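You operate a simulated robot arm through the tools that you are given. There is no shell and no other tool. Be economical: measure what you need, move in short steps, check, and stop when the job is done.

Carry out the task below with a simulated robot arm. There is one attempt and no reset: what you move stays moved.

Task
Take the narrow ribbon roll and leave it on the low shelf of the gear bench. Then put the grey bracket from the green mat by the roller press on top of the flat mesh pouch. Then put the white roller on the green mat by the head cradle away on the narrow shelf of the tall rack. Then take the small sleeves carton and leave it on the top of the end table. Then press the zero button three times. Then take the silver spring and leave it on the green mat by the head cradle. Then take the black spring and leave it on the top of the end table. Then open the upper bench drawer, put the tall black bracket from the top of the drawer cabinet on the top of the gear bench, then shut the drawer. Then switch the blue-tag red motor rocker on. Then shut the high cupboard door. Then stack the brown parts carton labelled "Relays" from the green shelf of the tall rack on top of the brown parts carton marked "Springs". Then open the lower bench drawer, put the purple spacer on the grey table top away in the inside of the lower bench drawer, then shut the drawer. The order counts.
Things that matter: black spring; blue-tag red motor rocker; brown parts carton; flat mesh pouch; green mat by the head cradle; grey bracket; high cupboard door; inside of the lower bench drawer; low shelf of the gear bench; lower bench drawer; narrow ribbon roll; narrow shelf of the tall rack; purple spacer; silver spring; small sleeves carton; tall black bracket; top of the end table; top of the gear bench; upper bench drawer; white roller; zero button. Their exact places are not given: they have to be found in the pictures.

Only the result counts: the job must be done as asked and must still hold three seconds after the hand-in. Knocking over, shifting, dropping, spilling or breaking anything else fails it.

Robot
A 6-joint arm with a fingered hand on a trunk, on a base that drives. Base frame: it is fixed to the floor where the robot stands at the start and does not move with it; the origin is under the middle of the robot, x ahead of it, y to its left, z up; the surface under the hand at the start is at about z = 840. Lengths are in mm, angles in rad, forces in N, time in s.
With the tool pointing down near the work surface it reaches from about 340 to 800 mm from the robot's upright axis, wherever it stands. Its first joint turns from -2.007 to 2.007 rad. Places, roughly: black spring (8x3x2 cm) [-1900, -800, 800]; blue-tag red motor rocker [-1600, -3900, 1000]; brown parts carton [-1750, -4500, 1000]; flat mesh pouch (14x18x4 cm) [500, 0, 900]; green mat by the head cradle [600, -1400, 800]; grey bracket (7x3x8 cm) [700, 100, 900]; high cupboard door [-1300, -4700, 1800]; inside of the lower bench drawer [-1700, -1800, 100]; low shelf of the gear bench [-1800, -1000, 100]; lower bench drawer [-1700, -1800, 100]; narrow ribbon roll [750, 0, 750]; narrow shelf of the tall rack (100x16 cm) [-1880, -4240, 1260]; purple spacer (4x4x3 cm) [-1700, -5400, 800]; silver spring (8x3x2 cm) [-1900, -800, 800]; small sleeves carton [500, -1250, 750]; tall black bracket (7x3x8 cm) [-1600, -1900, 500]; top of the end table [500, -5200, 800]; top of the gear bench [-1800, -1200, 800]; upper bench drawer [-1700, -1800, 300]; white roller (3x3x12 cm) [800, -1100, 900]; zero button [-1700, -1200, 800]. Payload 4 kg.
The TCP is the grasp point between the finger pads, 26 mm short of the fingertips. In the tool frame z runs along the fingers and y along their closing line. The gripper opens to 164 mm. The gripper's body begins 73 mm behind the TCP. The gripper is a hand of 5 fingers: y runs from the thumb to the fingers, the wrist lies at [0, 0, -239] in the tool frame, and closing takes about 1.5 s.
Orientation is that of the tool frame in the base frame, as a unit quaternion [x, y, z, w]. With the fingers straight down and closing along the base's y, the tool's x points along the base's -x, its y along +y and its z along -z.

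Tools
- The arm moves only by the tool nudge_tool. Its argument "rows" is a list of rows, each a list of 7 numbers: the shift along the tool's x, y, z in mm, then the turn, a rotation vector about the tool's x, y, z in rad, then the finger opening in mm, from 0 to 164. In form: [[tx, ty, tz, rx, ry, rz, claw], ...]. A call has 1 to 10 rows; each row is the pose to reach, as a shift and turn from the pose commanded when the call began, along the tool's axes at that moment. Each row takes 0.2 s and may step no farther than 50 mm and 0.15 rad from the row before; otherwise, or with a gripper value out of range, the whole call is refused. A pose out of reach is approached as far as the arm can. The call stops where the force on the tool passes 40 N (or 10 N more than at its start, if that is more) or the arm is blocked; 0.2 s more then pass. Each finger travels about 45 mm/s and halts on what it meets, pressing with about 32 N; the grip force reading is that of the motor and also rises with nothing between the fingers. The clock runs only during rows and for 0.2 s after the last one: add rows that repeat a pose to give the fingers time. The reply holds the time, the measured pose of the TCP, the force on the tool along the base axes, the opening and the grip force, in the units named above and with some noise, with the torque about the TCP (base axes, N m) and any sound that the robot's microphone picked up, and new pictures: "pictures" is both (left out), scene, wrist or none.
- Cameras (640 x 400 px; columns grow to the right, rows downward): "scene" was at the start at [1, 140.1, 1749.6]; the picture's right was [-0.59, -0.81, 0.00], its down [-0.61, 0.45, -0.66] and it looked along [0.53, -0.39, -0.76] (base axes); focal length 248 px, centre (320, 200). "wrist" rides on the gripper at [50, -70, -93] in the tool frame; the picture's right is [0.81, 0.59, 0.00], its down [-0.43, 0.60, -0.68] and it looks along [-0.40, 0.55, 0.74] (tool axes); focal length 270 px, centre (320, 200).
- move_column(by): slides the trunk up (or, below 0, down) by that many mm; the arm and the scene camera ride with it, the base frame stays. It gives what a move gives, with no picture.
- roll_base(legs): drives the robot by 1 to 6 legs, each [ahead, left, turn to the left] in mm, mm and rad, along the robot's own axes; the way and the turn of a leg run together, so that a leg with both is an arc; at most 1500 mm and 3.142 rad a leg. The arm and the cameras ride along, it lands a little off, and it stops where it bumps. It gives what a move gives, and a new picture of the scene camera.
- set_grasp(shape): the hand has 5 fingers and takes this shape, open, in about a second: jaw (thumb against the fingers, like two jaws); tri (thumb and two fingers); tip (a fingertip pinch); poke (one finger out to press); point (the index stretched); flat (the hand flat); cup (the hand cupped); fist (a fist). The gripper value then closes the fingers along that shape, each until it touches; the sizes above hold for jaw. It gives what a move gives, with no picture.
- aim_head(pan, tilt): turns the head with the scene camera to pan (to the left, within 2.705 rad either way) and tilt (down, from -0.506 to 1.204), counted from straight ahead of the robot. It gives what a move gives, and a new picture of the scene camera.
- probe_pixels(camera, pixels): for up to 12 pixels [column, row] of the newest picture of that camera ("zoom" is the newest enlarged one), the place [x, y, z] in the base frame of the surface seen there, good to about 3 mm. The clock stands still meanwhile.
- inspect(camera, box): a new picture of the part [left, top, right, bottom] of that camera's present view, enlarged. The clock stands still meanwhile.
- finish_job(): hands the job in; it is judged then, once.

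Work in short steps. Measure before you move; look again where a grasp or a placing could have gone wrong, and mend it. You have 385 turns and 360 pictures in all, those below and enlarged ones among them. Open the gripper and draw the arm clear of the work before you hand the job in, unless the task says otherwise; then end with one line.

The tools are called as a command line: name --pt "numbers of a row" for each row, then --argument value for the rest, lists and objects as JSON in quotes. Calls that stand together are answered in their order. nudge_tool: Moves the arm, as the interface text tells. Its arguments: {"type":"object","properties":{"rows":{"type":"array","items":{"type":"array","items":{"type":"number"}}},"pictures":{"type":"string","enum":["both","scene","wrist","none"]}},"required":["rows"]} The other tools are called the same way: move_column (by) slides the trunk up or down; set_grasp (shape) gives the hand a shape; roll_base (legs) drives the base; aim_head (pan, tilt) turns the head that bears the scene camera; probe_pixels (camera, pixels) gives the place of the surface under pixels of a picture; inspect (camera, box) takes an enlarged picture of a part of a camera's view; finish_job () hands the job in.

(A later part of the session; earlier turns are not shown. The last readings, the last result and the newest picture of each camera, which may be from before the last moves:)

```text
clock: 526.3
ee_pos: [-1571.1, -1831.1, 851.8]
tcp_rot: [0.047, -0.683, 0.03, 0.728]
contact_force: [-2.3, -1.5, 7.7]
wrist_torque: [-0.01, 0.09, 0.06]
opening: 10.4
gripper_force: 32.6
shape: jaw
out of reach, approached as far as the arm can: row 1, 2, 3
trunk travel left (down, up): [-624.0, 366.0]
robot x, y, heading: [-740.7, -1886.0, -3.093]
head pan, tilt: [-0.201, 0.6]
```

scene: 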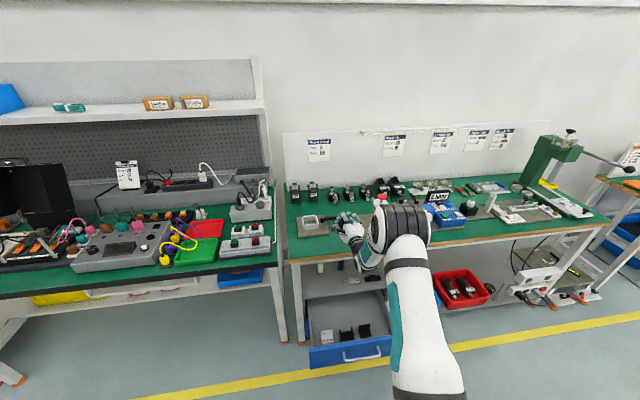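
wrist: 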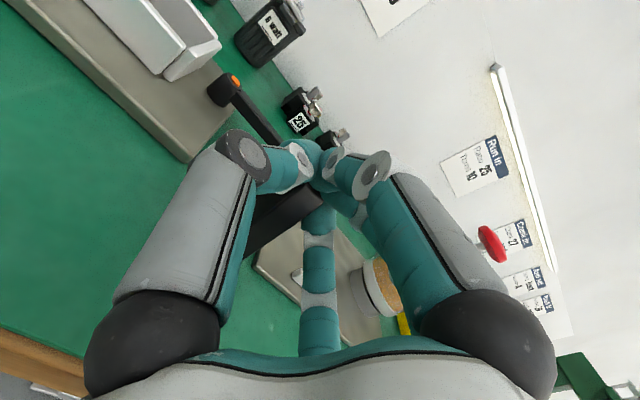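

Contact (10 N change). I open slowly.

nudge_tool --pt "0 0 0 0 0 0 14" --pt "0 0 0 0 0 0 20" --pt "0 0 0 0 0 0 30" --pt "0 0 0 0 0 0 45" --pt "0 0 0 0 0 0 60" --pt "0 0 0 0 0 0 80" --pt "0 0 0 0 0 0 80" --pictures "wrist"

```text
clock: 527.9
ee_pos: [-1570.5, -1830.1, 851.4]
tcp_rot: [0.047, -0.682, 0.03, 0.729]
contact_force: [-5.7, 2.5, 16.2]
wrist_torque: [-0.13, -0.03, -0.03]
opening: 77.1
gripper_force: 0.1
shape: jaw
trunk travel left (down, up): [-624.0, 366.0]
robot x, y, heading: [-743.0, -1884.9, -3.094]
head pan, tilt: [-0.201, 0.6]
```

wrist: 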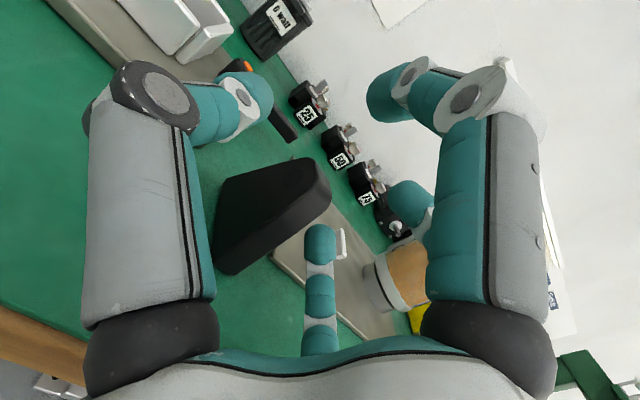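

The bracket stands free. I raise 6 mm to relieve contact and retreat straight back.

nudge_tool --pt "6 0 0 0 0 0 84" --pt "7 0 -25 0 0 0 84" --pt "7 0 -60 0 0 0 84" --pictures "wrist"

```text
clock: 528.7
ee_pos: [-1507.6, -1826.1, 849.8]
tcp_rot: [0.043, -0.686, 0.027, 0.726]
contact_force: [-0.6, -0.2, -0.8]
wrist_torque: [-0.01, -0.04, -0.01]
opening: 83.5
gripper_force: 0.0
shape: jaw
trunk travel left (down, up): [-624.0, 366.0]
robot x, y, heading: [-740.0, -1885.5, -3.093]
head pan, tilt: [-0.201, 0.6]
```

wrist: 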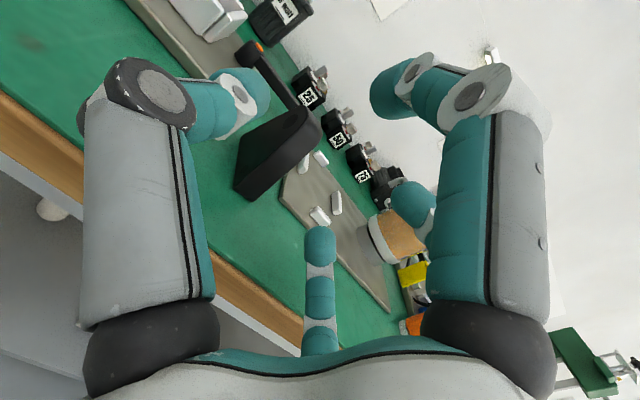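

The bracket stands upright on the bench top. I back out, lower the hand to handle height and close the fingers to push the drawer shut.

roll_base --legs '[[-400, 0, 0]]'

move_column --by -400

move_column --by -62

nudge_tool --pt "0 0 0 0 0 0 40" --pt "0 0 0 0 0 0 0" --pt "0 0 0 0 0 0 0" --pt "0 0 0 0 0 0 0" --pt "0 0 0 0 0 0 0"

```text
clock: 531.2
ee_pos: [-1114.5, -1807.1, 852.8]
tcp_rot: [0.043, -0.684, 0.027, 0.727]
contact_force: [0.7, -0.6, -0.6]
wrist_torque: [-0.01, -0.02, 0.0]
opening: 83.8
gripper_force: 0.1
shape: jaw
trunk travel left (down, up): [-624.0, 366.0]
robot x, y, heading: [-348.2, -1867.4, -3.095]
head pan, tilt: [-0.201, 0.6]
```

scene: 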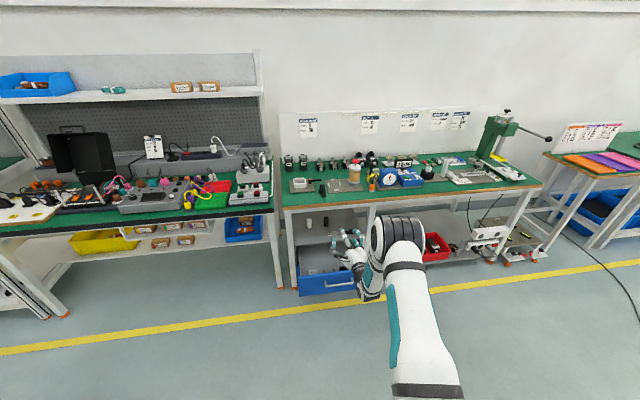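

```text
clock: 535.0
ee_pos: [-1113.5, -1807.6, 451.4]
tcp_rot: [0.043, -0.684, 0.027, 0.728]
contact_force: [-0.5, -0.5, 0.6]
wrist_torque: [0.0, -0.02, 0.04]
opening: 83.5
gripper_force: 0.1
shape: jaw
trunk travel left (down, up): [-224.0, 766.0]
robot x, y, heading: [-346.7, -1871.4, -3.089]
head pan, tilt: [-0.201, 0.6]
```

```text
clock: 536.1
ee_pos: [-1114.6, -1808.5, 390.9]
tcp_rot: [0.043, -0.685, 0.027, 0.727]
contact_force: [0.3, 1.0, -1.0]
wrist_torque: [0.01, 0.03, 0.04]
opening: 83.8
gripper_force: 0.1
shape: jaw
trunk travel left (down, up): [-162.0, 828.0]
robot x, y, heading: [-351.5, -1867.8, -3.091]
head pan, tilt: [-0.201, 0.6]
```

```text
clock: 537.3
ee_pos: [-1113.5, -1806.6, 389.9]
tcp_rot: [0.043, -0.685, 0.027, 0.727]
contact_force: [0.3, -0.2, 0.2]
wrist_torque: [0.0, 0.0, 0.0]
opening: 0.1
gripper_force: 2.6
shape: jaw
trunk travel left (down, up): [-162.0, 828.0]
robot x, y, heading: [-349.1, -1868.8, -3.088]
head pan, tilt: [-0.201, 0.6]
```

scene: 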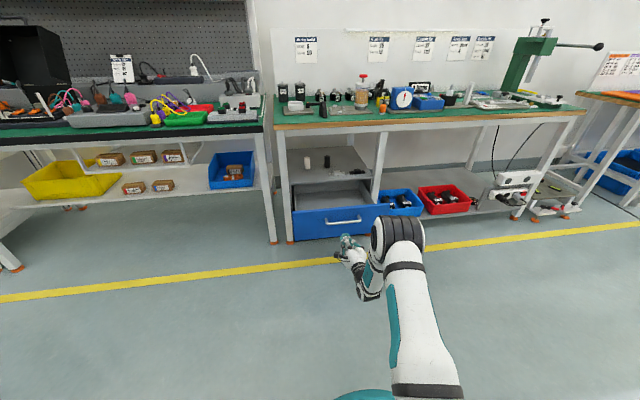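
wrist: 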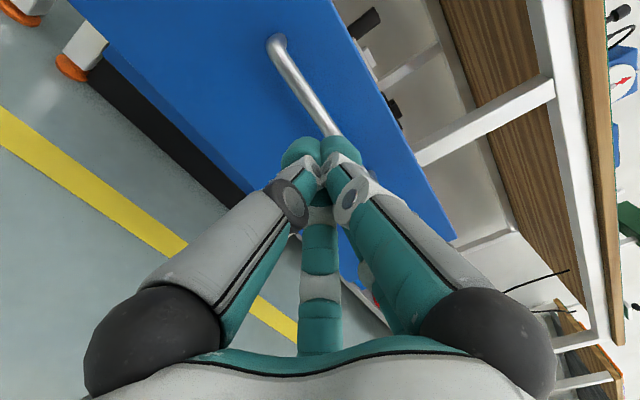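

I push the drawer shut by driving forward about 350 mm.

roll_base --legs '[[345, 0, 0]]'

```text
clock: 539.5
ee_pos: [-1445.1, -1815.8, 386.5]
tcp_rot: [0.039, -0.688, 0.024, 0.725]
contact_force: [0.6, -0.5, -1.0]
wrist_torque: [0.0, 0.01, -0.02]
opening: 0.0
gripper_force: 32.1
shape: jaw
trunk travel left (down, up): [-162.0, 828.0]
robot x, y, heading: [-681.7, -1882.1, -3.101]
head pan, tilt: [-0.201, 0.6]
stopped in leg 1: the force on the tool passed its limit at 52 N (the readings are from after the stop); the commanded pose is now the measured one
```

scene: 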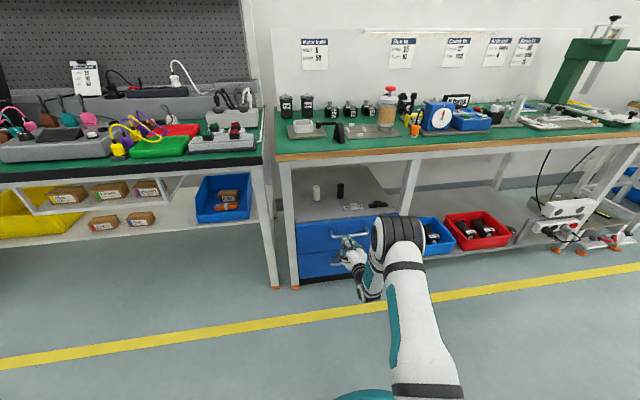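

It stopped at 52 N; the drawer seems shut. I back off and measure the front against the lower drawer.

roll_base --legs '[[-200, 0, 0]]'

inspect --camera "scene" --box '[270, 110, 420, 260]'

probe_pixels --camera "zoom" --pixels '[[120, 265], [200, 255], [120, 320], [190, 242], [70, 255], [180, 65], [180, 95], [240, 262], [230, 255]]'

```text
clock: 541.1
ee_pos: [-1241.8, -1801.8, 387.3]
tcp_rot: [0.035, -0.688, 0.021, 0.725]
contact_force: [-0.3, -0.3, 1.0]
wrist_torque: [0.0, 0.0, 0.03]
opening: 0.1
gripper_force: 31.5
shape: jaw
trunk travel left (down, up): [-162.0, 828.0]
robot x, y, heading: [-479.0, -1877.9, -3.109]
head pan, tilt: [-0.201, 0.6]
```

scene: 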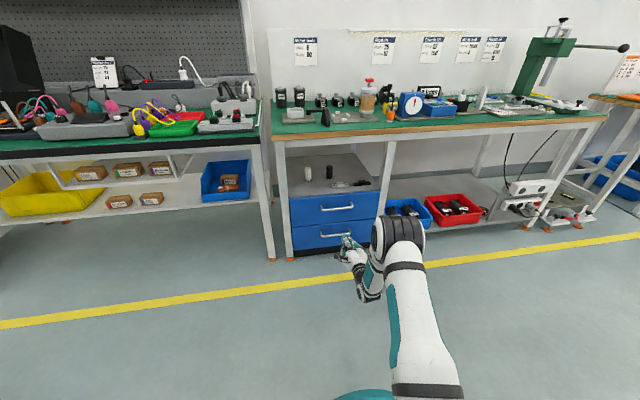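

```text
2.67 times, centred on (345, 185) of scene
```

zoom: 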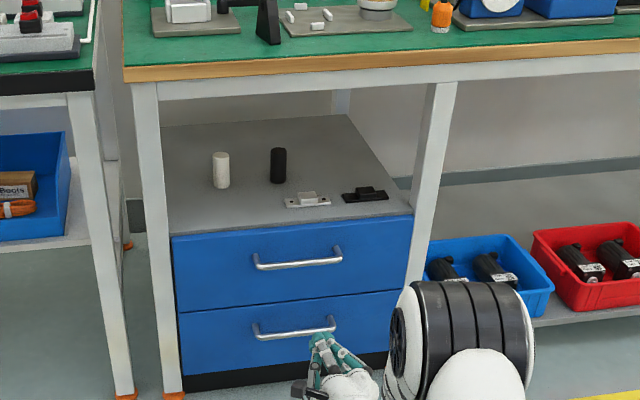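

```text
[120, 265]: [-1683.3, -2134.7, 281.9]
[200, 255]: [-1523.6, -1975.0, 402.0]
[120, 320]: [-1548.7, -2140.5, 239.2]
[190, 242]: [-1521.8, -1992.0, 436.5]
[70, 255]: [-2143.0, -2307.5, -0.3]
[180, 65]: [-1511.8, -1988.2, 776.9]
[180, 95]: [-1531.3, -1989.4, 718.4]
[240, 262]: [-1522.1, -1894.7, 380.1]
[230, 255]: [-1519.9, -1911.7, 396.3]
```

The upper drawer is shut and the bracket stands on the bench. Next the blue-tag red rocker: I raise the trunk and drive left to the tall rack.

move_column --by 400

roll_base --legs '[[0, 1030, 0], [0, 1030, -0.03]]'

aim_head --pan 0.0 --tilt 0.4

inspect --camera "scene" --box '[220, 180, 420, 330]'

```text
clock: 544.9
ee_pos: [-1242.6, -1801.8, 787.0]
tcp_rot: [0.035, -0.687, 0.02, 0.725]
contact_force: [-0.7, -0.5, 0.2]
wrist_torque: [-0.03, -0.01, 0.03]
opening: 0.0
gripper_force: 31.7
shape: jaw
trunk travel left (down, up): [-562.0, 428.0]
robot x, y, heading: [-481.7, -1877.6, -3.111]
head pan, tilt: [-0.201, 0.6]
```

```text
clock: 555.1
ee_pos: [-1181.1, -3850.6, 785.8]
tcp_rot: [0.032, -0.688, 0.017, 0.725]
contact_force: [0.4, 0.8, 0.2]
wrist_torque: [-0.01, 0.06, 0.03]
opening: 0.0
gripper_force: 31.7
shape: jaw
trunk travel left (down, up): [-562.0, 428.0]
robot x, y, heading: [-415.2, -3933.3, -3.118]
head pan, tilt: [-0.201, 0.6]
```

scene: 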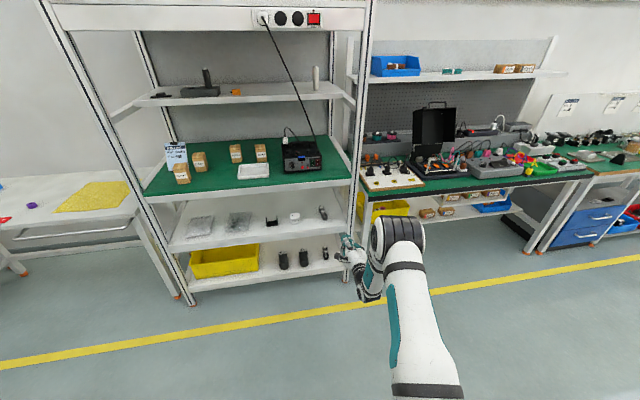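

```text
clock: 555.9
ee_pos: [-1179.8, -3850.2, 787.4]
tcp_rot: [0.031, -0.689, 0.017, 0.724]
contact_force: [0.8, -0.4, -1.0]
wrist_torque: [0.01, -0.03, 0.01]
opening: 0.1
gripper_force: 32.4
shape: jaw
trunk travel left (down, up): [-562.0, 428.0]
robot x, y, heading: [-422.4, -3932.9, -3.117]
head pan, tilt: [0.0, 0.4]
```

scene: 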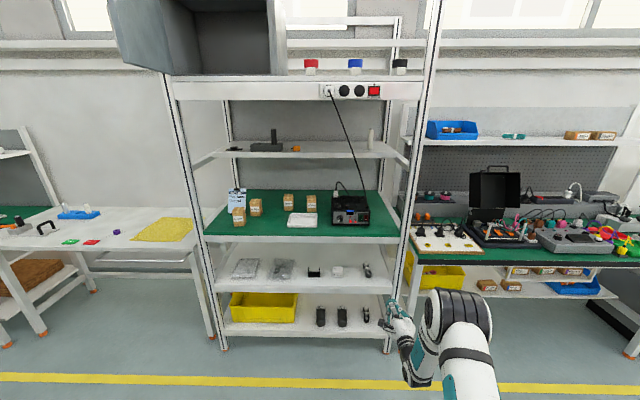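

```text
2.67 times, centred on (320, 255) of scene
```

zoom: 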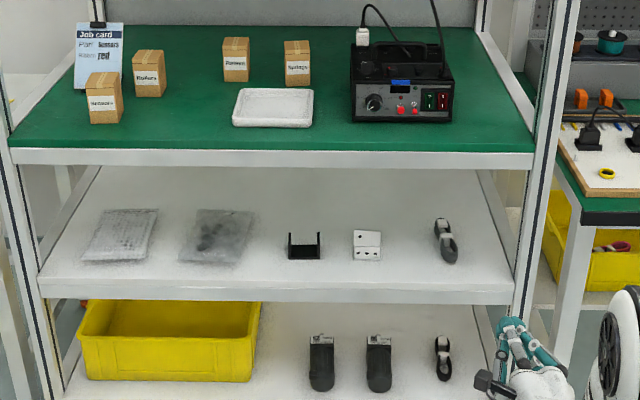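

The black supply with a blue tag carries a green and a red rocker. I enlarge it and probe.

inspect --camera "scene" --box '[325, 180, 375, 230]'

probe_pixels --camera "scene" --pixels '[[366, 218], [361, 218], [349, 220], [366, 215], [366, 220.5], [349, 212], [364, 210], [352, 222]]'

```text
8.00 times, centred on (350, 205) of scene
```

zoom: 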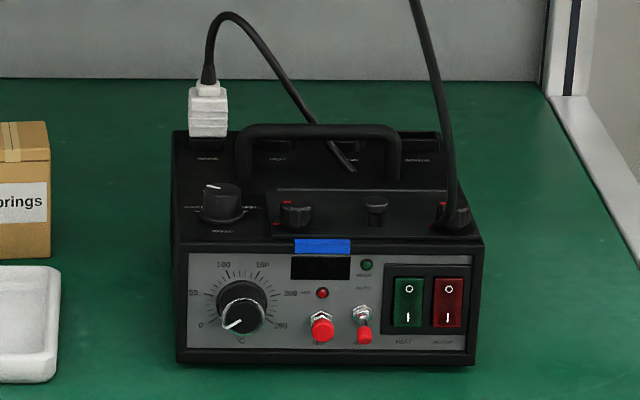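

```text
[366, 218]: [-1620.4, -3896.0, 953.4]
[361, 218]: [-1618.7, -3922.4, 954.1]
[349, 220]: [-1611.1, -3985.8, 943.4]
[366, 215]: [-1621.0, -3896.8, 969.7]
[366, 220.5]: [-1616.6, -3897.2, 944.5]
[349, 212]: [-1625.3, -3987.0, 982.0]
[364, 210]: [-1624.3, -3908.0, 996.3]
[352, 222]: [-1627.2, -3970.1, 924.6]
```

The red MOTOR rocker shows O on top, I at bottom; its lower half protrudes at about (-1616,-3896,943), so I press the lower half. I probe the hanging cord for clearance.

probe_pixels --camera "zoom" --pixels '[[416, 10], [422, 40], [430, 80], [440, 120], [449, 170], [456, 205], [449, 285], [449, 320], [449, 300]]'

probe_pixels --camera "scene" --pixels '[[336, 112], [342, 127], [348, 145], [353, 160], [358, 175]]'

```text
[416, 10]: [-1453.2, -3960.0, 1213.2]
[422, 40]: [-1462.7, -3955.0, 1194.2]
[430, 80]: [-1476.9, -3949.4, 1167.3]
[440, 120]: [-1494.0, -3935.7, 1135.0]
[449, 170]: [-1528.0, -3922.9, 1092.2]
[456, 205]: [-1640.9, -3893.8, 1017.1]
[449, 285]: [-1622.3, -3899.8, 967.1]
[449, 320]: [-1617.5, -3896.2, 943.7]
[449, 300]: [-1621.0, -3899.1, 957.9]
```

```text
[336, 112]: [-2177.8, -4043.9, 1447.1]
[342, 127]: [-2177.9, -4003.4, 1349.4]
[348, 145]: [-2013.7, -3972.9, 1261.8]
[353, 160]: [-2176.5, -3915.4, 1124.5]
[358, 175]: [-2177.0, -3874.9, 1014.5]
```

The cord stays above the hand's lane. I set poke, raise 152 and drive to 50 mm in front of the panel.

set_grasp --shape "poke"

move_column --by 152

roll_base --legs '[[345, 34, 0]]'

nudge_tool --pt "0 0 0 0 0 0 164" --pictures "wrist"

```text
clock: 556.8
ee_pos: [-1180.9, -3850.1, 786.8]
tcp_rot: [0.031, -0.688, 0.017, 0.724]
contact_force: [0.1, -0.1, -0.2]
wrist_torque: [0.0, 0.0, 0.01]
opening: 0.0
gripper_force: 0.1
shape: poke
trunk travel left (down, up): [-562.0, 428.0]
robot x, y, heading: [-417.9, -3935.0, -3.12]
head pan, tilt: [0.0, 0.4]
```

```text
clock: 558.5
ee_pos: [-1179.8, -3850.9, 937.2]
tcp_rot: [0.03, -0.689, 0.016, 0.724]
contact_force: [0.4, 0.2, 0.0]
wrist_torque: [-0.03, 0.03, -0.01]
opening: 0.0
gripper_force: 0.1
shape: poke
trunk travel left (down, up): [-714.0, 276.0]
robot x, y, heading: [-417.2, -3931.0, -3.12]
head pan, tilt: [0.0, 0.4]
```

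```text
clock: 560.8
ee_pos: [-1522.3, -3897.5, 937.3]
tcp_rot: [0.032, -0.688, 0.018, 0.725]
contact_force: [-0.3, -0.4, 0.1]
wrist_torque: [-0.01, 0.03, -0.02]
opening: 0.0
gripper_force: 0.1
shape: poke
trunk travel left (down, up): [-714.0, 276.0]
robot x, y, heading: [-759.0, -3971.9, -3.117]
head pan, tilt: [0.0, 0.4]
```

scene: 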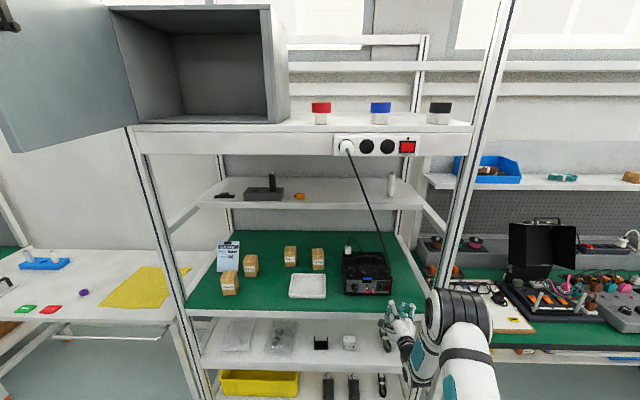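

```text
clock: 561.2
ee_pos: [-1522.3, -3896.3, 938.6]
tcp_rot: [0.033, -0.688, 0.018, 0.725]
contact_force: [-0.4, -0.3, -0.4]
wrist_torque: [-0.04, 0.03, -0.02]
opening: 0.0
gripper_force: 0.0
shape: poke
trunk travel left (down, up): [-714.0, 276.0]
robot x, y, heading: [-759.3, -3975.7, -3.117]
head pan, tilt: [0.0, 0.4]
```

wrist: 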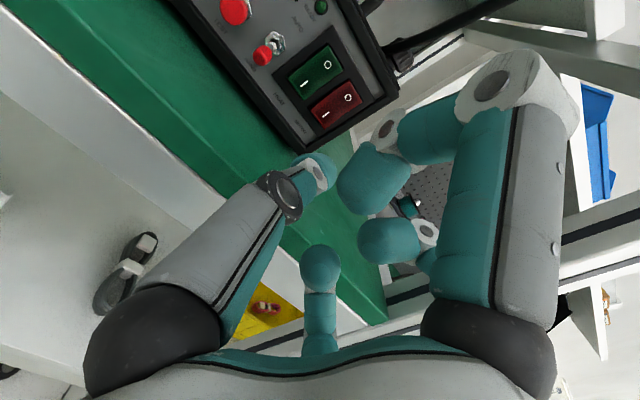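

I probe the red rocker's lower half from the wrist view.

probe_pixels --camera "wrist" --pixels '[[325, 112], [320, 108], [330, 118], [347, 97], [336, 105], [302, 84], [318, 122]]'

```text
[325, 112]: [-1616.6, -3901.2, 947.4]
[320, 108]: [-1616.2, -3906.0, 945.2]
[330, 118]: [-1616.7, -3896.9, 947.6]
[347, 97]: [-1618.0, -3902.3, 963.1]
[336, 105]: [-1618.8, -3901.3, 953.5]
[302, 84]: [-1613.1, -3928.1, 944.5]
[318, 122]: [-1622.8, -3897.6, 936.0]
```

Lower half centre ≈ (-1616,-3900,945). I advance in steps and press until a click.

nudge_tool --pt "0 2 30 0 0 0 164" --pt "1 3 55 0 0 0 164" --pt "1 4 63 0 0 0 164" --pictures "wrist"

```text
clock: 561.7
ee_pos: [-1556.8, -3895.9, 933.9]
tcp_rot: [0.033, -0.693, 0.02, 0.72]
contact_force: [28.3, -2.2, 7.1]
wrist_torque: [0.18, -1.15, -0.24]
opening: 0.0
gripper_force: 0.1
shape: poke
trunk travel left (down, up): [-714.0, 276.0]
robot x, y, heading: [-763.4, -3973.9, -3.117]
head pan, tilt: [0.0, 0.4]
stopped in row 2: the force on the tool passed its limit at 51 N (the readings are from after the stop); the commanded pose is now the measured one
```

wrist: 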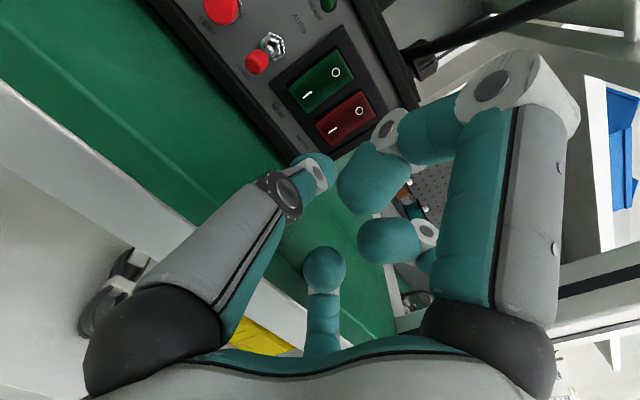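

The hidden lower finger met the shelf's front edge. I back off and will press with the hand pitched down and yawed a bit so its underside clears the shelf.

nudge_tool --pt "0 0 -40 0 0 0 164" --pt "10 0 -85 0.12 0 0 164" --pt "20 0 -130 0.25 0 0 164" --pictures "none"

nudge_tool --pt "20 0 0 0 -0.14 0 164" --pt "40 0 0 0 -0.28 0 164" --pt "60 0 0 0 -0.42 0 164" --pt "80 0 0 0 -0.56 0 164" --pt "90 0 0 0 -0.7 0 164" --pt "90 0 0 0 -0.83 0 164" --pictures "wrist"

```text
clock: 562.5
ee_pos: [-1451.8, -3878.8, 965.9]
tcp_rot: [0.127, -0.694, 0.107, 0.701]
contact_force: [0.4, 0.1, -0.4]
wrist_torque: [-0.03, 0.01, 0.0]
opening: 0.0
gripper_force: 0.0
shape: poke
out of reach, approached as far as the arm can: row 2, 3
trunk travel left (down, up): [-714.0, 276.0]
robot x, y, heading: [-763.3, -3976.7, -3.12]
head pan, tilt: [0.0, 0.4]
```

```text
clock: 563.9
ee_pos: [-1452.5, -3882.1, 1053.0]
tcp_rot: [-0.156, 0.913, -0.047, -0.373]
contact_force: [0.1, 0.2, 0.7]
wrist_torque: [0.0, 0.02, -0.01]
opening: 0.1
gripper_force: 0.0
shape: poke
trunk travel left (down, up): [-714.0, 276.0]
robot x, y, heading: [-759.2, -3976.0, -3.113]
head pan, tilt: [0.0, 0.4]
```

wrist: 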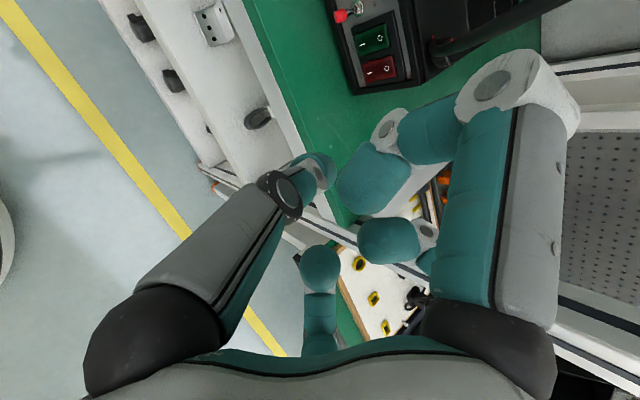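

A second check shows the index chain would come near the cord; rolling the hand a quarter turn back avoids that. I back off 80 and roll.

roll_base --legs '[[-80, 0, 0]]'

nudge_tool --pt "0 0 0 0 0 -0.157 164" --pt "0 0 0 0 0 -0.3 164" --pt "0 0 0 0 0 -0.45 164" --pt "0 0 0 0 0 -0.6 164" --pt "0 0 0 0 0 -0.75 164" --pt "0 0 0 0 0 -0.9 164" --pt "0 0 0 0 0 -1.05 164" --pt "0 0 0 0 0 -1.2 164" --pt "0 0 0 0 0 -1.35 164" --pt "0 0 0 0 0 -1.5 164" --pictures "wrist"

```text
clock: 565.0
ee_pos: [-1369.9, -3879.6, 1054.2]
tcp_rot: [-0.155, 0.913, -0.047, -0.374]
contact_force: [1.4, 0.4, 0.4]
wrist_torque: [-0.03, 0.04, -0.01]
opening: 0.2
gripper_force: 0.0
shape: poke
trunk travel left (down, up): [-714.0, 276.0]
robot x, y, heading: [-679.1, -3978.9, -3.114]
head pan, tilt: [0.0, 0.4]
```

scene: 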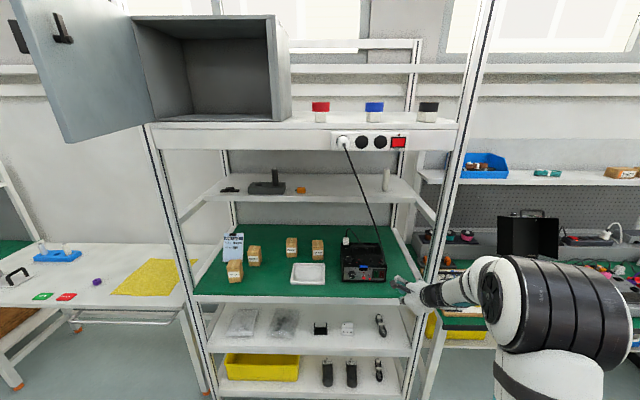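

```text
refused: row 1 steps farther than a row can; nothing moved
```

nudge_tool --pt "0 0 0 0 0 -0.15 164" --pt "0 0 0 0 0 -0.3 164" --pt "0 0 0 0 0 -0.45 164" --pt "0 0 0 0 0 -0.6 164" --pt "0 0 0 0 0 -0.75 164" --pt "0 0 0 0 0 -0.9 164" --pt "0 0 0 0 0 -1.05 164" --pt "0 0 0 0 0 -1.2 164" --pt "0 0 0 0 0 -1.35 164" --pt "0 0 0 0 0 -1.5 164" --pictures "wrist"

```text
clock: 567.2
ee_pos: [-1371.2, -3879.3, 1053.7]
tcp_rot: [0.736, -0.562, -0.22, 0.307]
contact_force: [-0.8, 1.1, 0.1]
wrist_torque: [-0.02, -0.05, 0.01]
opening: 0.0
gripper_force: 0.1
shape: poke
trunk travel left (down, up): [-714.0, 276.0]
robot x, y, heading: [-677.7, -3972.5, -3.119]
head pan, tilt: [0.0, 0.4]
```

wrist: 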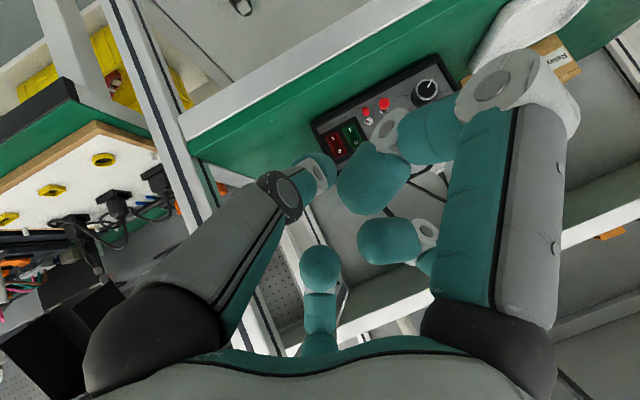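

Orientation is good. I lower 90 mm here, then drive ahead 170.

nudge_tool --pt "-1 -31 32 0 0 0 164" --pt "-2 -63 64 0 0 0 164" --pictures "none"

roll_base --legs '[[165, 8, 0]]'

nudge_tool --pt "0 0 0 0 0 0 164" --pictures "wrist"

```text
clock: 567.8
ee_pos: [-1369.2, -3876.9, 961.3]
tcp_rot: [0.736, -0.562, -0.221, 0.306]
contact_force: [-0.4, 0.1, 0.0]
wrist_torque: [-0.02, -0.01, 0.0]
opening: 0.0
gripper_force: 0.0
shape: poke
trunk travel left (down, up): [-714.0, 276.0]
robot x, y, heading: [-680.3, -3973.0, -3.121]
head pan, tilt: [0.0, 0.4]
```

```text
clock: 569.2
ee_pos: [-1533.4, -3889.8, 960.9]
tcp_rot: [0.737, -0.562, -0.219, 0.304]
contact_force: [0.3, -0.7, -0.3]
wrist_torque: [0.02, 0.0, 0.03]
opening: 0.0
gripper_force: 0.1
shape: poke
trunk travel left (down, up): [-714.0, 276.0]
robot x, y, heading: [-846.5, -3984.0, -3.114]
head pan, tilt: [0.0, 0.4]
```

scene: 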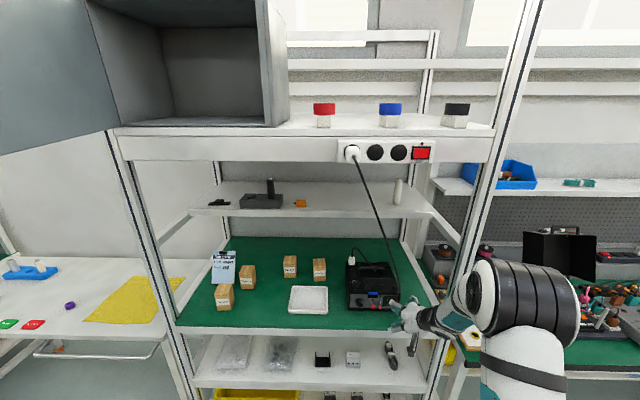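

```text
clock: 569.6
ee_pos: [-1533.2, -3890.5, 961.5]
tcp_rot: [0.737, -0.562, -0.219, 0.306]
contact_force: [-0.3, 0.0, 0.1]
wrist_torque: [-0.02, 0.01, 0.0]
opening: 0.0
gripper_force: 0.2
shape: poke
trunk travel left (down, up): [-714.0, 276.0]
robot x, y, heading: [-839.1, -3983.7, -3.118]
head pan, tilt: [0.0, 0.4]
```

wrist: 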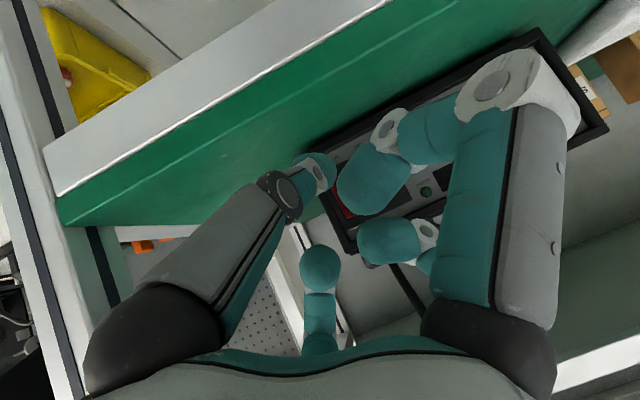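

I enlarge the scene to see the fingertip relative to the rocker.

inspect --camera "scene" --box '[340, 260, 440, 340]'

probe_pixels --camera "wrist" --pixels '[[341, 207], [337, 195], [345, 213], [320, 160], [330, 165], [318, 155], [332, 175]]'

```text
5.00 times, centred on (390, 300) of scene
```

zoom: 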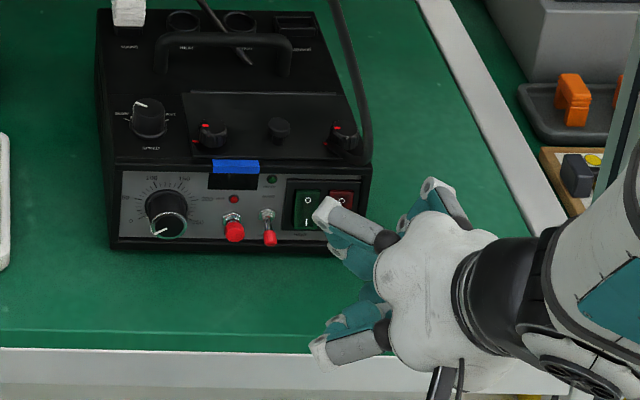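

```text
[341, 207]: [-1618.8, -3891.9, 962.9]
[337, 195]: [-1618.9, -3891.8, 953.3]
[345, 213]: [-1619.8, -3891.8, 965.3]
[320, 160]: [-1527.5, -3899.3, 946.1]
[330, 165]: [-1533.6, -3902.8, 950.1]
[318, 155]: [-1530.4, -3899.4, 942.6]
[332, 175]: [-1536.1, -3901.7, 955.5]
```

The tip is about 60 mm before the rocker. I approach to ~12 mm first, then press along -x in small steps.

nudge_tool --pt "-4 15 20 0 0 0 164" --pt "-8 31 40 0 0 0 164" --pictures "wrist"

inspect --camera "scene" --box '[340, 260, 440, 340]'

```text
clock: 570.2
ee_pos: [-1582.5, -3898.7, 955.0]
tcp_rot: [0.736, -0.563, -0.22, 0.306]
contact_force: [-1.0, 0.2, -0.7]
wrist_torque: [0.03, -0.03, 0.0]
opening: 0.0
gripper_force: 0.0
shape: poke
trunk travel left (down, up): [-714.0, 276.0]
robot x, y, heading: [-840.9, -3985.9, -3.111]
head pan, tilt: [0.0, 0.4]
```

wrist: 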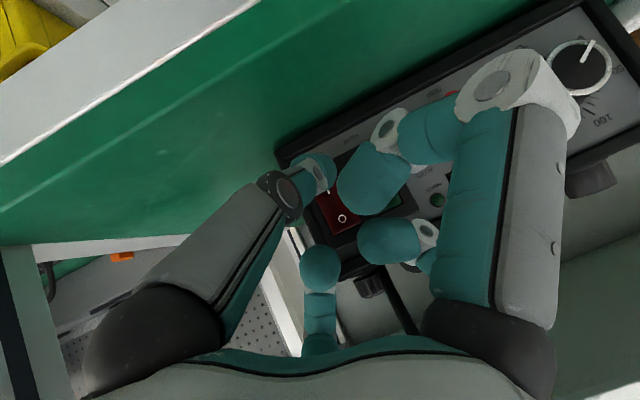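

```text
5.00 times, centred on (390, 300) of scene
```

zoom: 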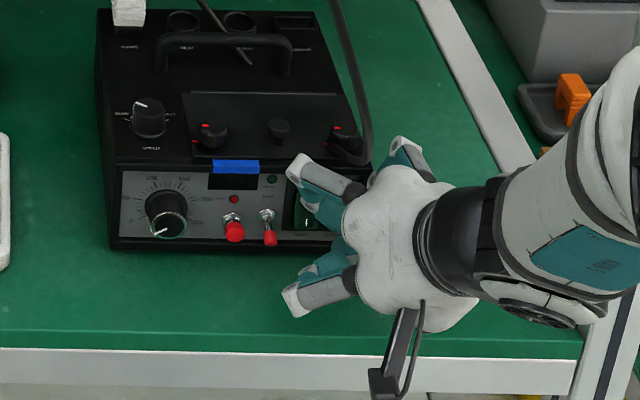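

The tip is in front of the rocker's lower half. I press along -x in steps.

nudge_tool --pt "-2 5 5 0 0 0 164" --pt "-3.3 8.3 8 0 0 0 164" --pt "-4.4 11.1 10.7 0 0 0 164" --pt "-5.4 13.8 13.4 0 0 0 164" --pictures "none"

```text
clock: 571.2
ee_pos: [-1599.6, -3894.8, 954.5]
tcp_rot: [0.736, -0.563, -0.22, 0.305]
contact_force: [12.7, 6.9, 0.2]
wrist_torque: [-0.23, 0.21, -0.21]
opening: 0.3
gripper_force: 0.0
shape: poke
trunk travel left (down, up): [-714.0, 276.0]
robot x, y, heading: [-844.7, -3981.9, -3.118]
head pan, tilt: [0.0, 0.4]
heard: click
```

A click was heard. I retreat and look at the rockers.

nudge_tool --pt "6 -14 -14 0 0 0 164" --pt "14 -40 -40 0 0 0 164" --pt "24 -70 -70 0 0 0 164" --pictures "wrist"

roll_base --legs '[[-150, 0, 0]]'

inspect --camera "scene" --box '[325, 230, 405, 300]'

```text
clock: 572.0
ee_pos: [-1498.8, -3890.6, 957.3]
tcp_rot: [0.736, -0.562, -0.221, 0.307]
contact_force: [0.5, -0.7, -0.1]
wrist_torque: [-0.02, 0.03, -0.01]
opening: 0.0
gripper_force: 0.0
shape: poke
trunk travel left (down, up): [-714.0, 276.0]
robot x, y, heading: [-842.3, -3988.0, -3.116]
head pan, tilt: [0.0, 0.4]
```

wrist: 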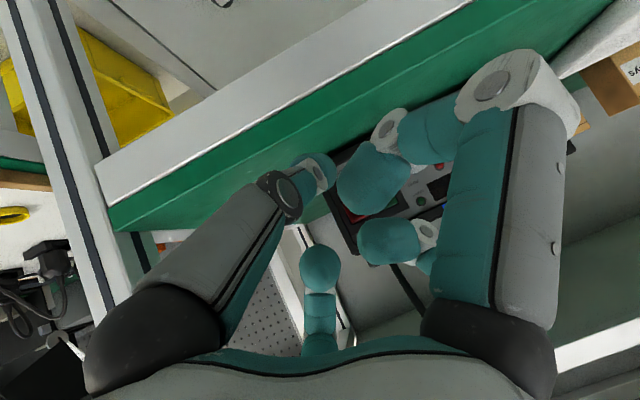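

```text
clock: 573.4
ee_pos: [-1349.2, -3889.3, 956.6]
tcp_rot: [0.737, -0.561, -0.22, 0.307]
contact_force: [1.1, 0.1, 0.2]
wrist_torque: [-0.05, 0.0, 0.01]
opening: 0.0
gripper_force: 0.1
shape: poke
trunk travel left (down, up): [-714.0, 276.0]
robot x, y, heading: [-690.3, -3980.5, -3.115]
head pan, tilt: [0.0, 0.4]
```

scene: 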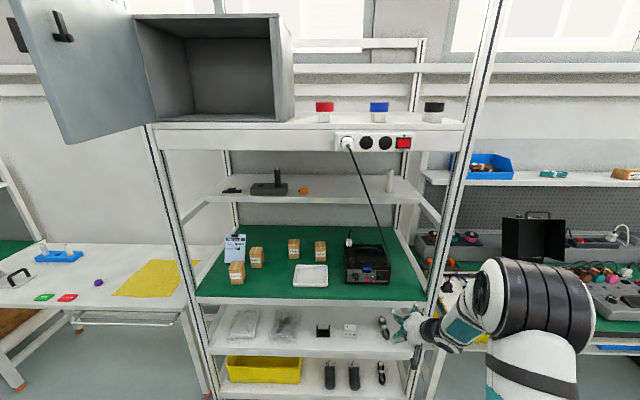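

```text
5.71 times, centred on (365, 265) of scene
```

zoom: 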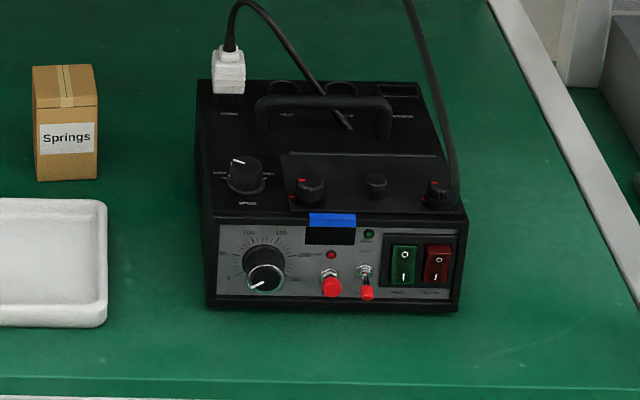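

inspect --camera "scene" --box '[365, 262, 393, 284]'

probe_pixels --camera "scene" --pixels '[[377.5, 272.5], [377.5, 278], [371.5, 272.5], [371.5, 278]]'

```text
16.00 times, centred on (379, 273) of scene
```

zoom: 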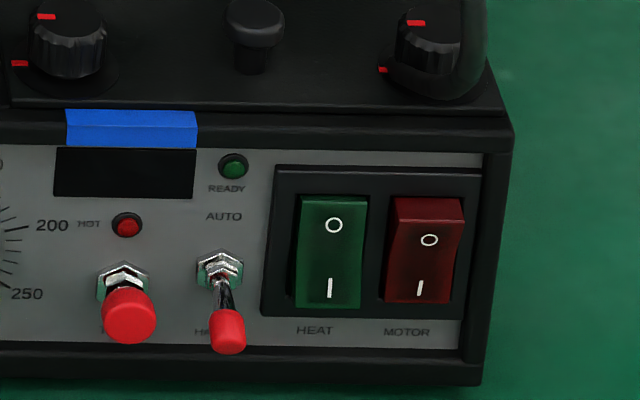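

```text
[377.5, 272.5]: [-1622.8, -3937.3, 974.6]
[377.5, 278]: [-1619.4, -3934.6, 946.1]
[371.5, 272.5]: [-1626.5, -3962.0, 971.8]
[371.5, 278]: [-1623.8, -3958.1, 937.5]
```

The MOTOR rocker is now rocked to I (on), HEAT unchanged. Next the cupboard door: I look up at it and probe its geometry.

set_grasp --shape "fist"

roll_base --legs '[[-200, 350, 0]]'

aim_head --pan 0.2 --tilt 0.0

```text
clock: 574.3
ee_pos: [-1348.7, -3889.4, 955.5]
tcp_rot: [0.738, -0.56, -0.219, 0.307]
contact_force: [-0.5, -0.7, -0.3]
wrist_torque: [0.02, 0.0, 0.02]
opening: 0.0
gripper_force: 0.1
shape: fist
trunk travel left (down, up): [-714.0, 276.0]
robot x, y, heading: [-694.1, -3981.9, -3.108]
head pan, tilt: [0.0, 0.4]
```

```text
clock: 576.8
ee_pos: [-1136.6, -4229.9, 955.5]
tcp_rot: [0.734, -0.564, -0.221, 0.306]
contact_force: [1.0, -0.8, 0.3]
wrist_torque: [0.04, 0.0, -0.01]
opening: 0.3
gripper_force: 0.0
shape: fist
trunk travel left (down, up): [-714.0, 276.0]
robot x, y, heading: [-481.2, -4333.7, -3.121]
head pan, tilt: [0.0, 0.4]
```

scene: 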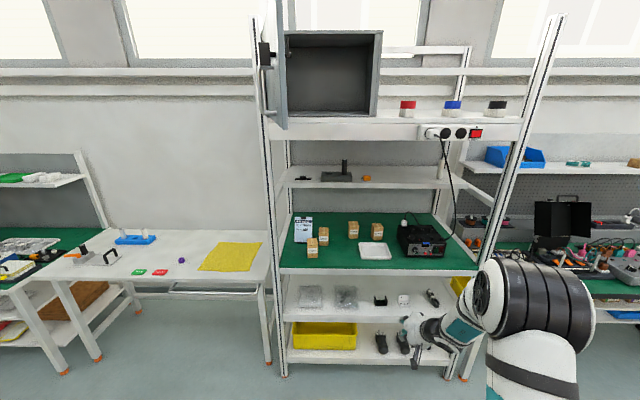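

```text
clock: 577.7
ee_pos: [-1136.0, -4231.1, 955.0]
tcp_rot: [0.734, -0.565, -0.22, 0.306]
contact_force: [0.0, -0.8, -0.6]
wrist_torque: [0.01, 0.01, 0.04]
opening: 0.0
gripper_force: 0.0
shape: fist
trunk travel left (down, up): [-714.0, 276.0]
robot x, y, heading: [-480.1, -4330.0, -3.124]
head pan, tilt: [0.201, 0.0]
```

scene: 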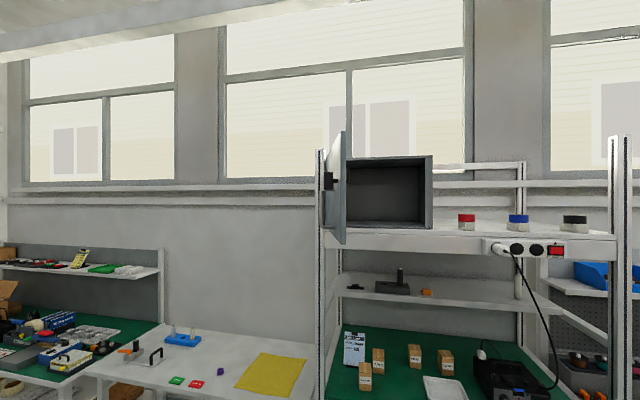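

inspect --camera "scene" --box '[290, 110, 450, 260]'

probe_pixels --camera "scene" --pixels '[[343, 145], [336, 240], [345, 200], [346, 225], [338, 180], [329, 183], [332, 225], [347, 168], [430, 160], [430, 225], [348, 226], [390, 165]]'

```text
2.67 times, centred on (370, 185) of scene
```

zoom: 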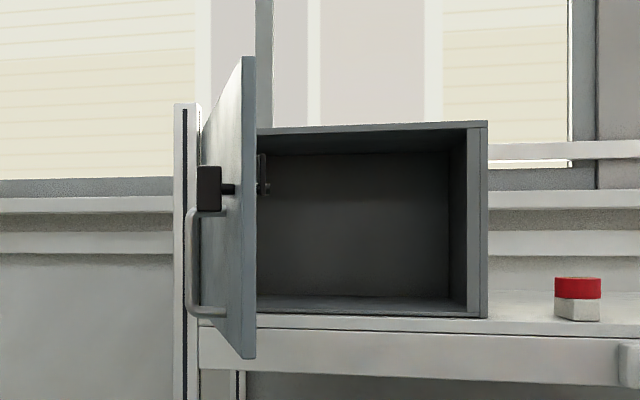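

```text
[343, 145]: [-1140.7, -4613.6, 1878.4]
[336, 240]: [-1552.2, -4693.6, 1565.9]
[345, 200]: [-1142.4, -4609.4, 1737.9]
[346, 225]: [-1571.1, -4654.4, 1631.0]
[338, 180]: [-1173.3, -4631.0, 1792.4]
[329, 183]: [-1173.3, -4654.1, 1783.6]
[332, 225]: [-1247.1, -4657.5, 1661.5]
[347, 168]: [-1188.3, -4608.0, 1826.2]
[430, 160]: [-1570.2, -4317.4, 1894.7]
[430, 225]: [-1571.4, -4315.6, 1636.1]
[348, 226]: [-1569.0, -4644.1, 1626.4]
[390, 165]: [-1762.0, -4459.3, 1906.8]
```

The door's hinge is at about (-1571,-4745), open ~73°, free edge at (-1141,-4612); pushing its outer face toward the cupboard shuts it. I raise the trunk fully and lift/level the fist.

move_column --by 276

nudge_tool --pt "1 31 -32 -0.1 0 0 164" --pt "2 63 -64 -0.2 0 0 164" --pt "3 94 -96 -0.3 0 0 164" --pt "4 126 -128 -0.4 0 0 164" --pt "5 157 -160 -0.5 0 0 164" --pt "5 188 -193 -0.6 0 0 164" --pt "6 220 -225 -0.7 0 0 164" --pt "7 251 -257 -0.8 0 0 164" --pt "8 283 -289 -0.8 0 0 164" --pt "9 318 -325 -0.8 0 0 164"

probe_pixels --camera "scene" --pixels '[[340, 243], [342, 243], [341, 235]]'

```text
clock: 580.5
ee_pos: [-1137.6, -4231.1, 1230.4]
tcp_rot: [0.734, -0.564, -0.221, 0.306]
contact_force: [0.4, -0.4, -0.6]
wrist_torque: [0.02, -0.01, 0.0]
opening: 0.0
gripper_force: 0.0
shape: fist
trunk travel left (down, up): [-990.0, 0.0]
robot x, y, heading: [-481.9, -4331.4, -3.126]
head pan, tilt: [0.201, 0.0]
```

```text
refused: row 10 steps farther than a row can; nothing moved
```

```text
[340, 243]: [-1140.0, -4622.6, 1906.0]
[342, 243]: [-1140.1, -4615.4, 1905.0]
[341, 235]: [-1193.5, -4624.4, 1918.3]
```

nudge_tool --pt "1 31 -32 -0.1 0 0 164" --pt "2 63 -64 -0.2 0 0 164" --pt "3 94 -96 -0.3 0 0 164" --pt "4 126 -128 -0.4 0 0 164" --pt "5 157 -160 -0.5 0 0 164" --pt "5 188 -193 -0.6 0 0 164" --pt "6 220 -225 -0.7 0 0 164" --pt "7 251 -257 -0.8 0 0 164" --pt "8 283 -289 -0.8 0 0 164" --pt "9 316 -322 -0.8 0 0 164"

```text
clock: 582.7
ee_pos: [-1131.1, -4229.9, 1685.6]
tcp_rot: [0.557, -0.434, -0.423, 0.568]
contact_force: [-0.1, -0.2, -0.9]
wrist_torque: [0.0, 0.0, 0.03]
opening: 0.1
gripper_force: 0.2
shape: fist
trunk travel left (down, up): [-990.0, 0.0]
robot x, y, heading: [-480.6, -4329.3, -3.121]
head pan, tilt: [0.201, 0.0]
```

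scene: 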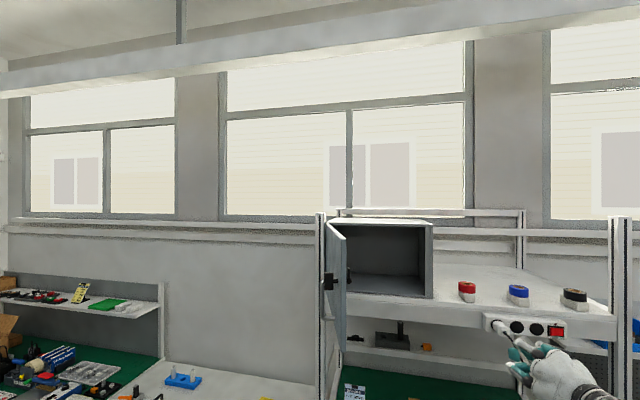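
wrist: 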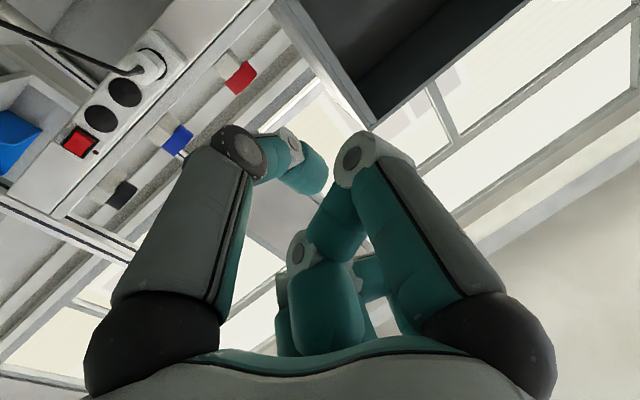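

The fist is at z 1686. I go around the door's free edge to its outer side.

roll_base --legs '[[-110, 0, 0], [0, 520, 0], [170, 0, 0]]'

aim_head --pan -0.25 --tilt 0.05

```text
clock: 587.6
ee_pos: [-1179.8, -4754.2, 1685.1]
tcp_rot: [0.559, -0.432, -0.421, 0.568]
contact_force: [-0.1, -0.6, 0.3]
wrist_torque: [-0.01, 0.03, -0.01]
opening: 0.0
gripper_force: 0.1
shape: fist
trunk travel left (down, up): [-990.0, 0.0]
robot x, y, heading: [-526.7, -4851.0, -3.118]
head pan, tilt: [0.201, 0.0]
```

scene: 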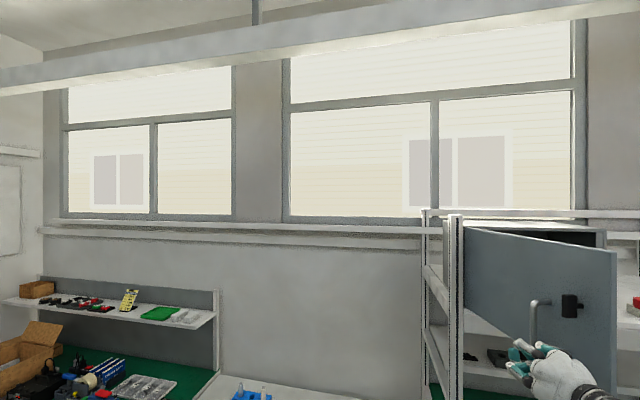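

```text
clock: 588.5
ee_pos: [-1178.7, -4754.7, 1683.9]
tcp_rot: [0.559, -0.432, -0.422, 0.569]
contact_force: [-0.4, 0.1, 0.9]
wrist_torque: [0.01, 0.0, -0.02]
opening: 0.0
gripper_force: 0.0
shape: fist
trunk travel left (down, up): [-990.0, 0.0]
robot x, y, heading: [-525.9, -4849.7, -3.119]
head pan, tilt: [-0.25, 0.051]
```

scene: 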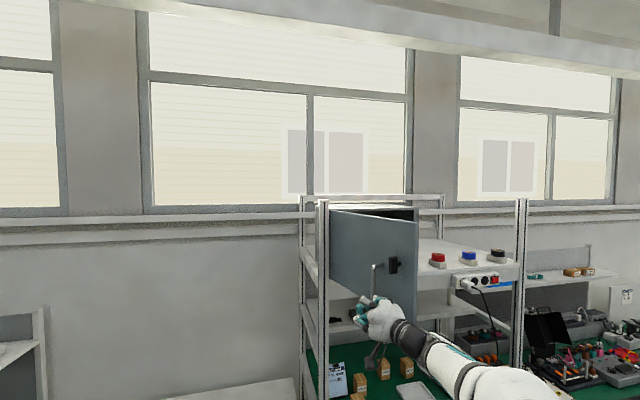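

Now the door's outer face is visible. I probe its corners and handle for exact geometry.

probe_pixels --camera "scene" --pixels '[[334, 214], [334, 285], [350, 250], [400, 250], [415, 226], [413, 300], [375, 268], [374, 290], [393, 265], [345, 290]]'

```text
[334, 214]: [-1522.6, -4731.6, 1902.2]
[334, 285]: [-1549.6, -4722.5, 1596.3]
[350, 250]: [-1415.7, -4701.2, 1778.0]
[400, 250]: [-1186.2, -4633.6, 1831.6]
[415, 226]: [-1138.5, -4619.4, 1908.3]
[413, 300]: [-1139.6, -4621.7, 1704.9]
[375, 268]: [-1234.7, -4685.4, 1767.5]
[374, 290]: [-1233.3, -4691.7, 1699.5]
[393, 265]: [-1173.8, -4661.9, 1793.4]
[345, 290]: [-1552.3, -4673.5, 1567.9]
```

I push: first toward +y into contact, then diagonally toward the cupboard.

roll_base --legs '[[0, -60, 0], [150, -130, 0]]'

```text
clock: 590.2
ee_pos: [-1244.9, -4631.5, 1681.1]
tcp_rot: [0.558, -0.436, -0.421, 0.567]
contact_force: [-0.6, 0.7, -0.6]
wrist_torque: [-0.01, 0.02, 0.1]
opening: 0.0
gripper_force: 0.1
shape: fist
trunk travel left (down, up): [-990.0, 0.0]
robot x, y, heading: [-592.7, -4730.9, -3.112]
head pan, tilt: [-0.25, 0.051]
stopped in leg 2: the force on the tool passed its limit at 53 N (the readings are from after the stop); the commanded pose is now the measured one
```

scene: 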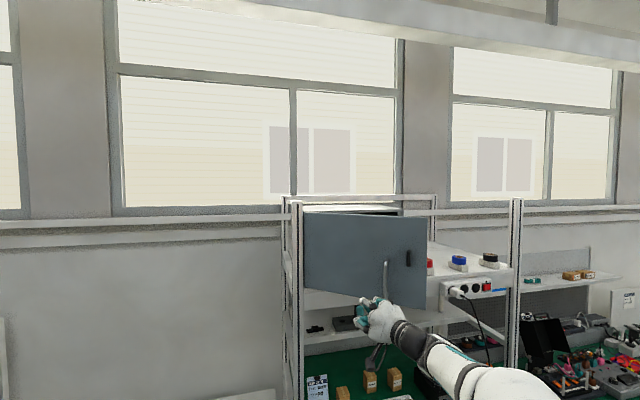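

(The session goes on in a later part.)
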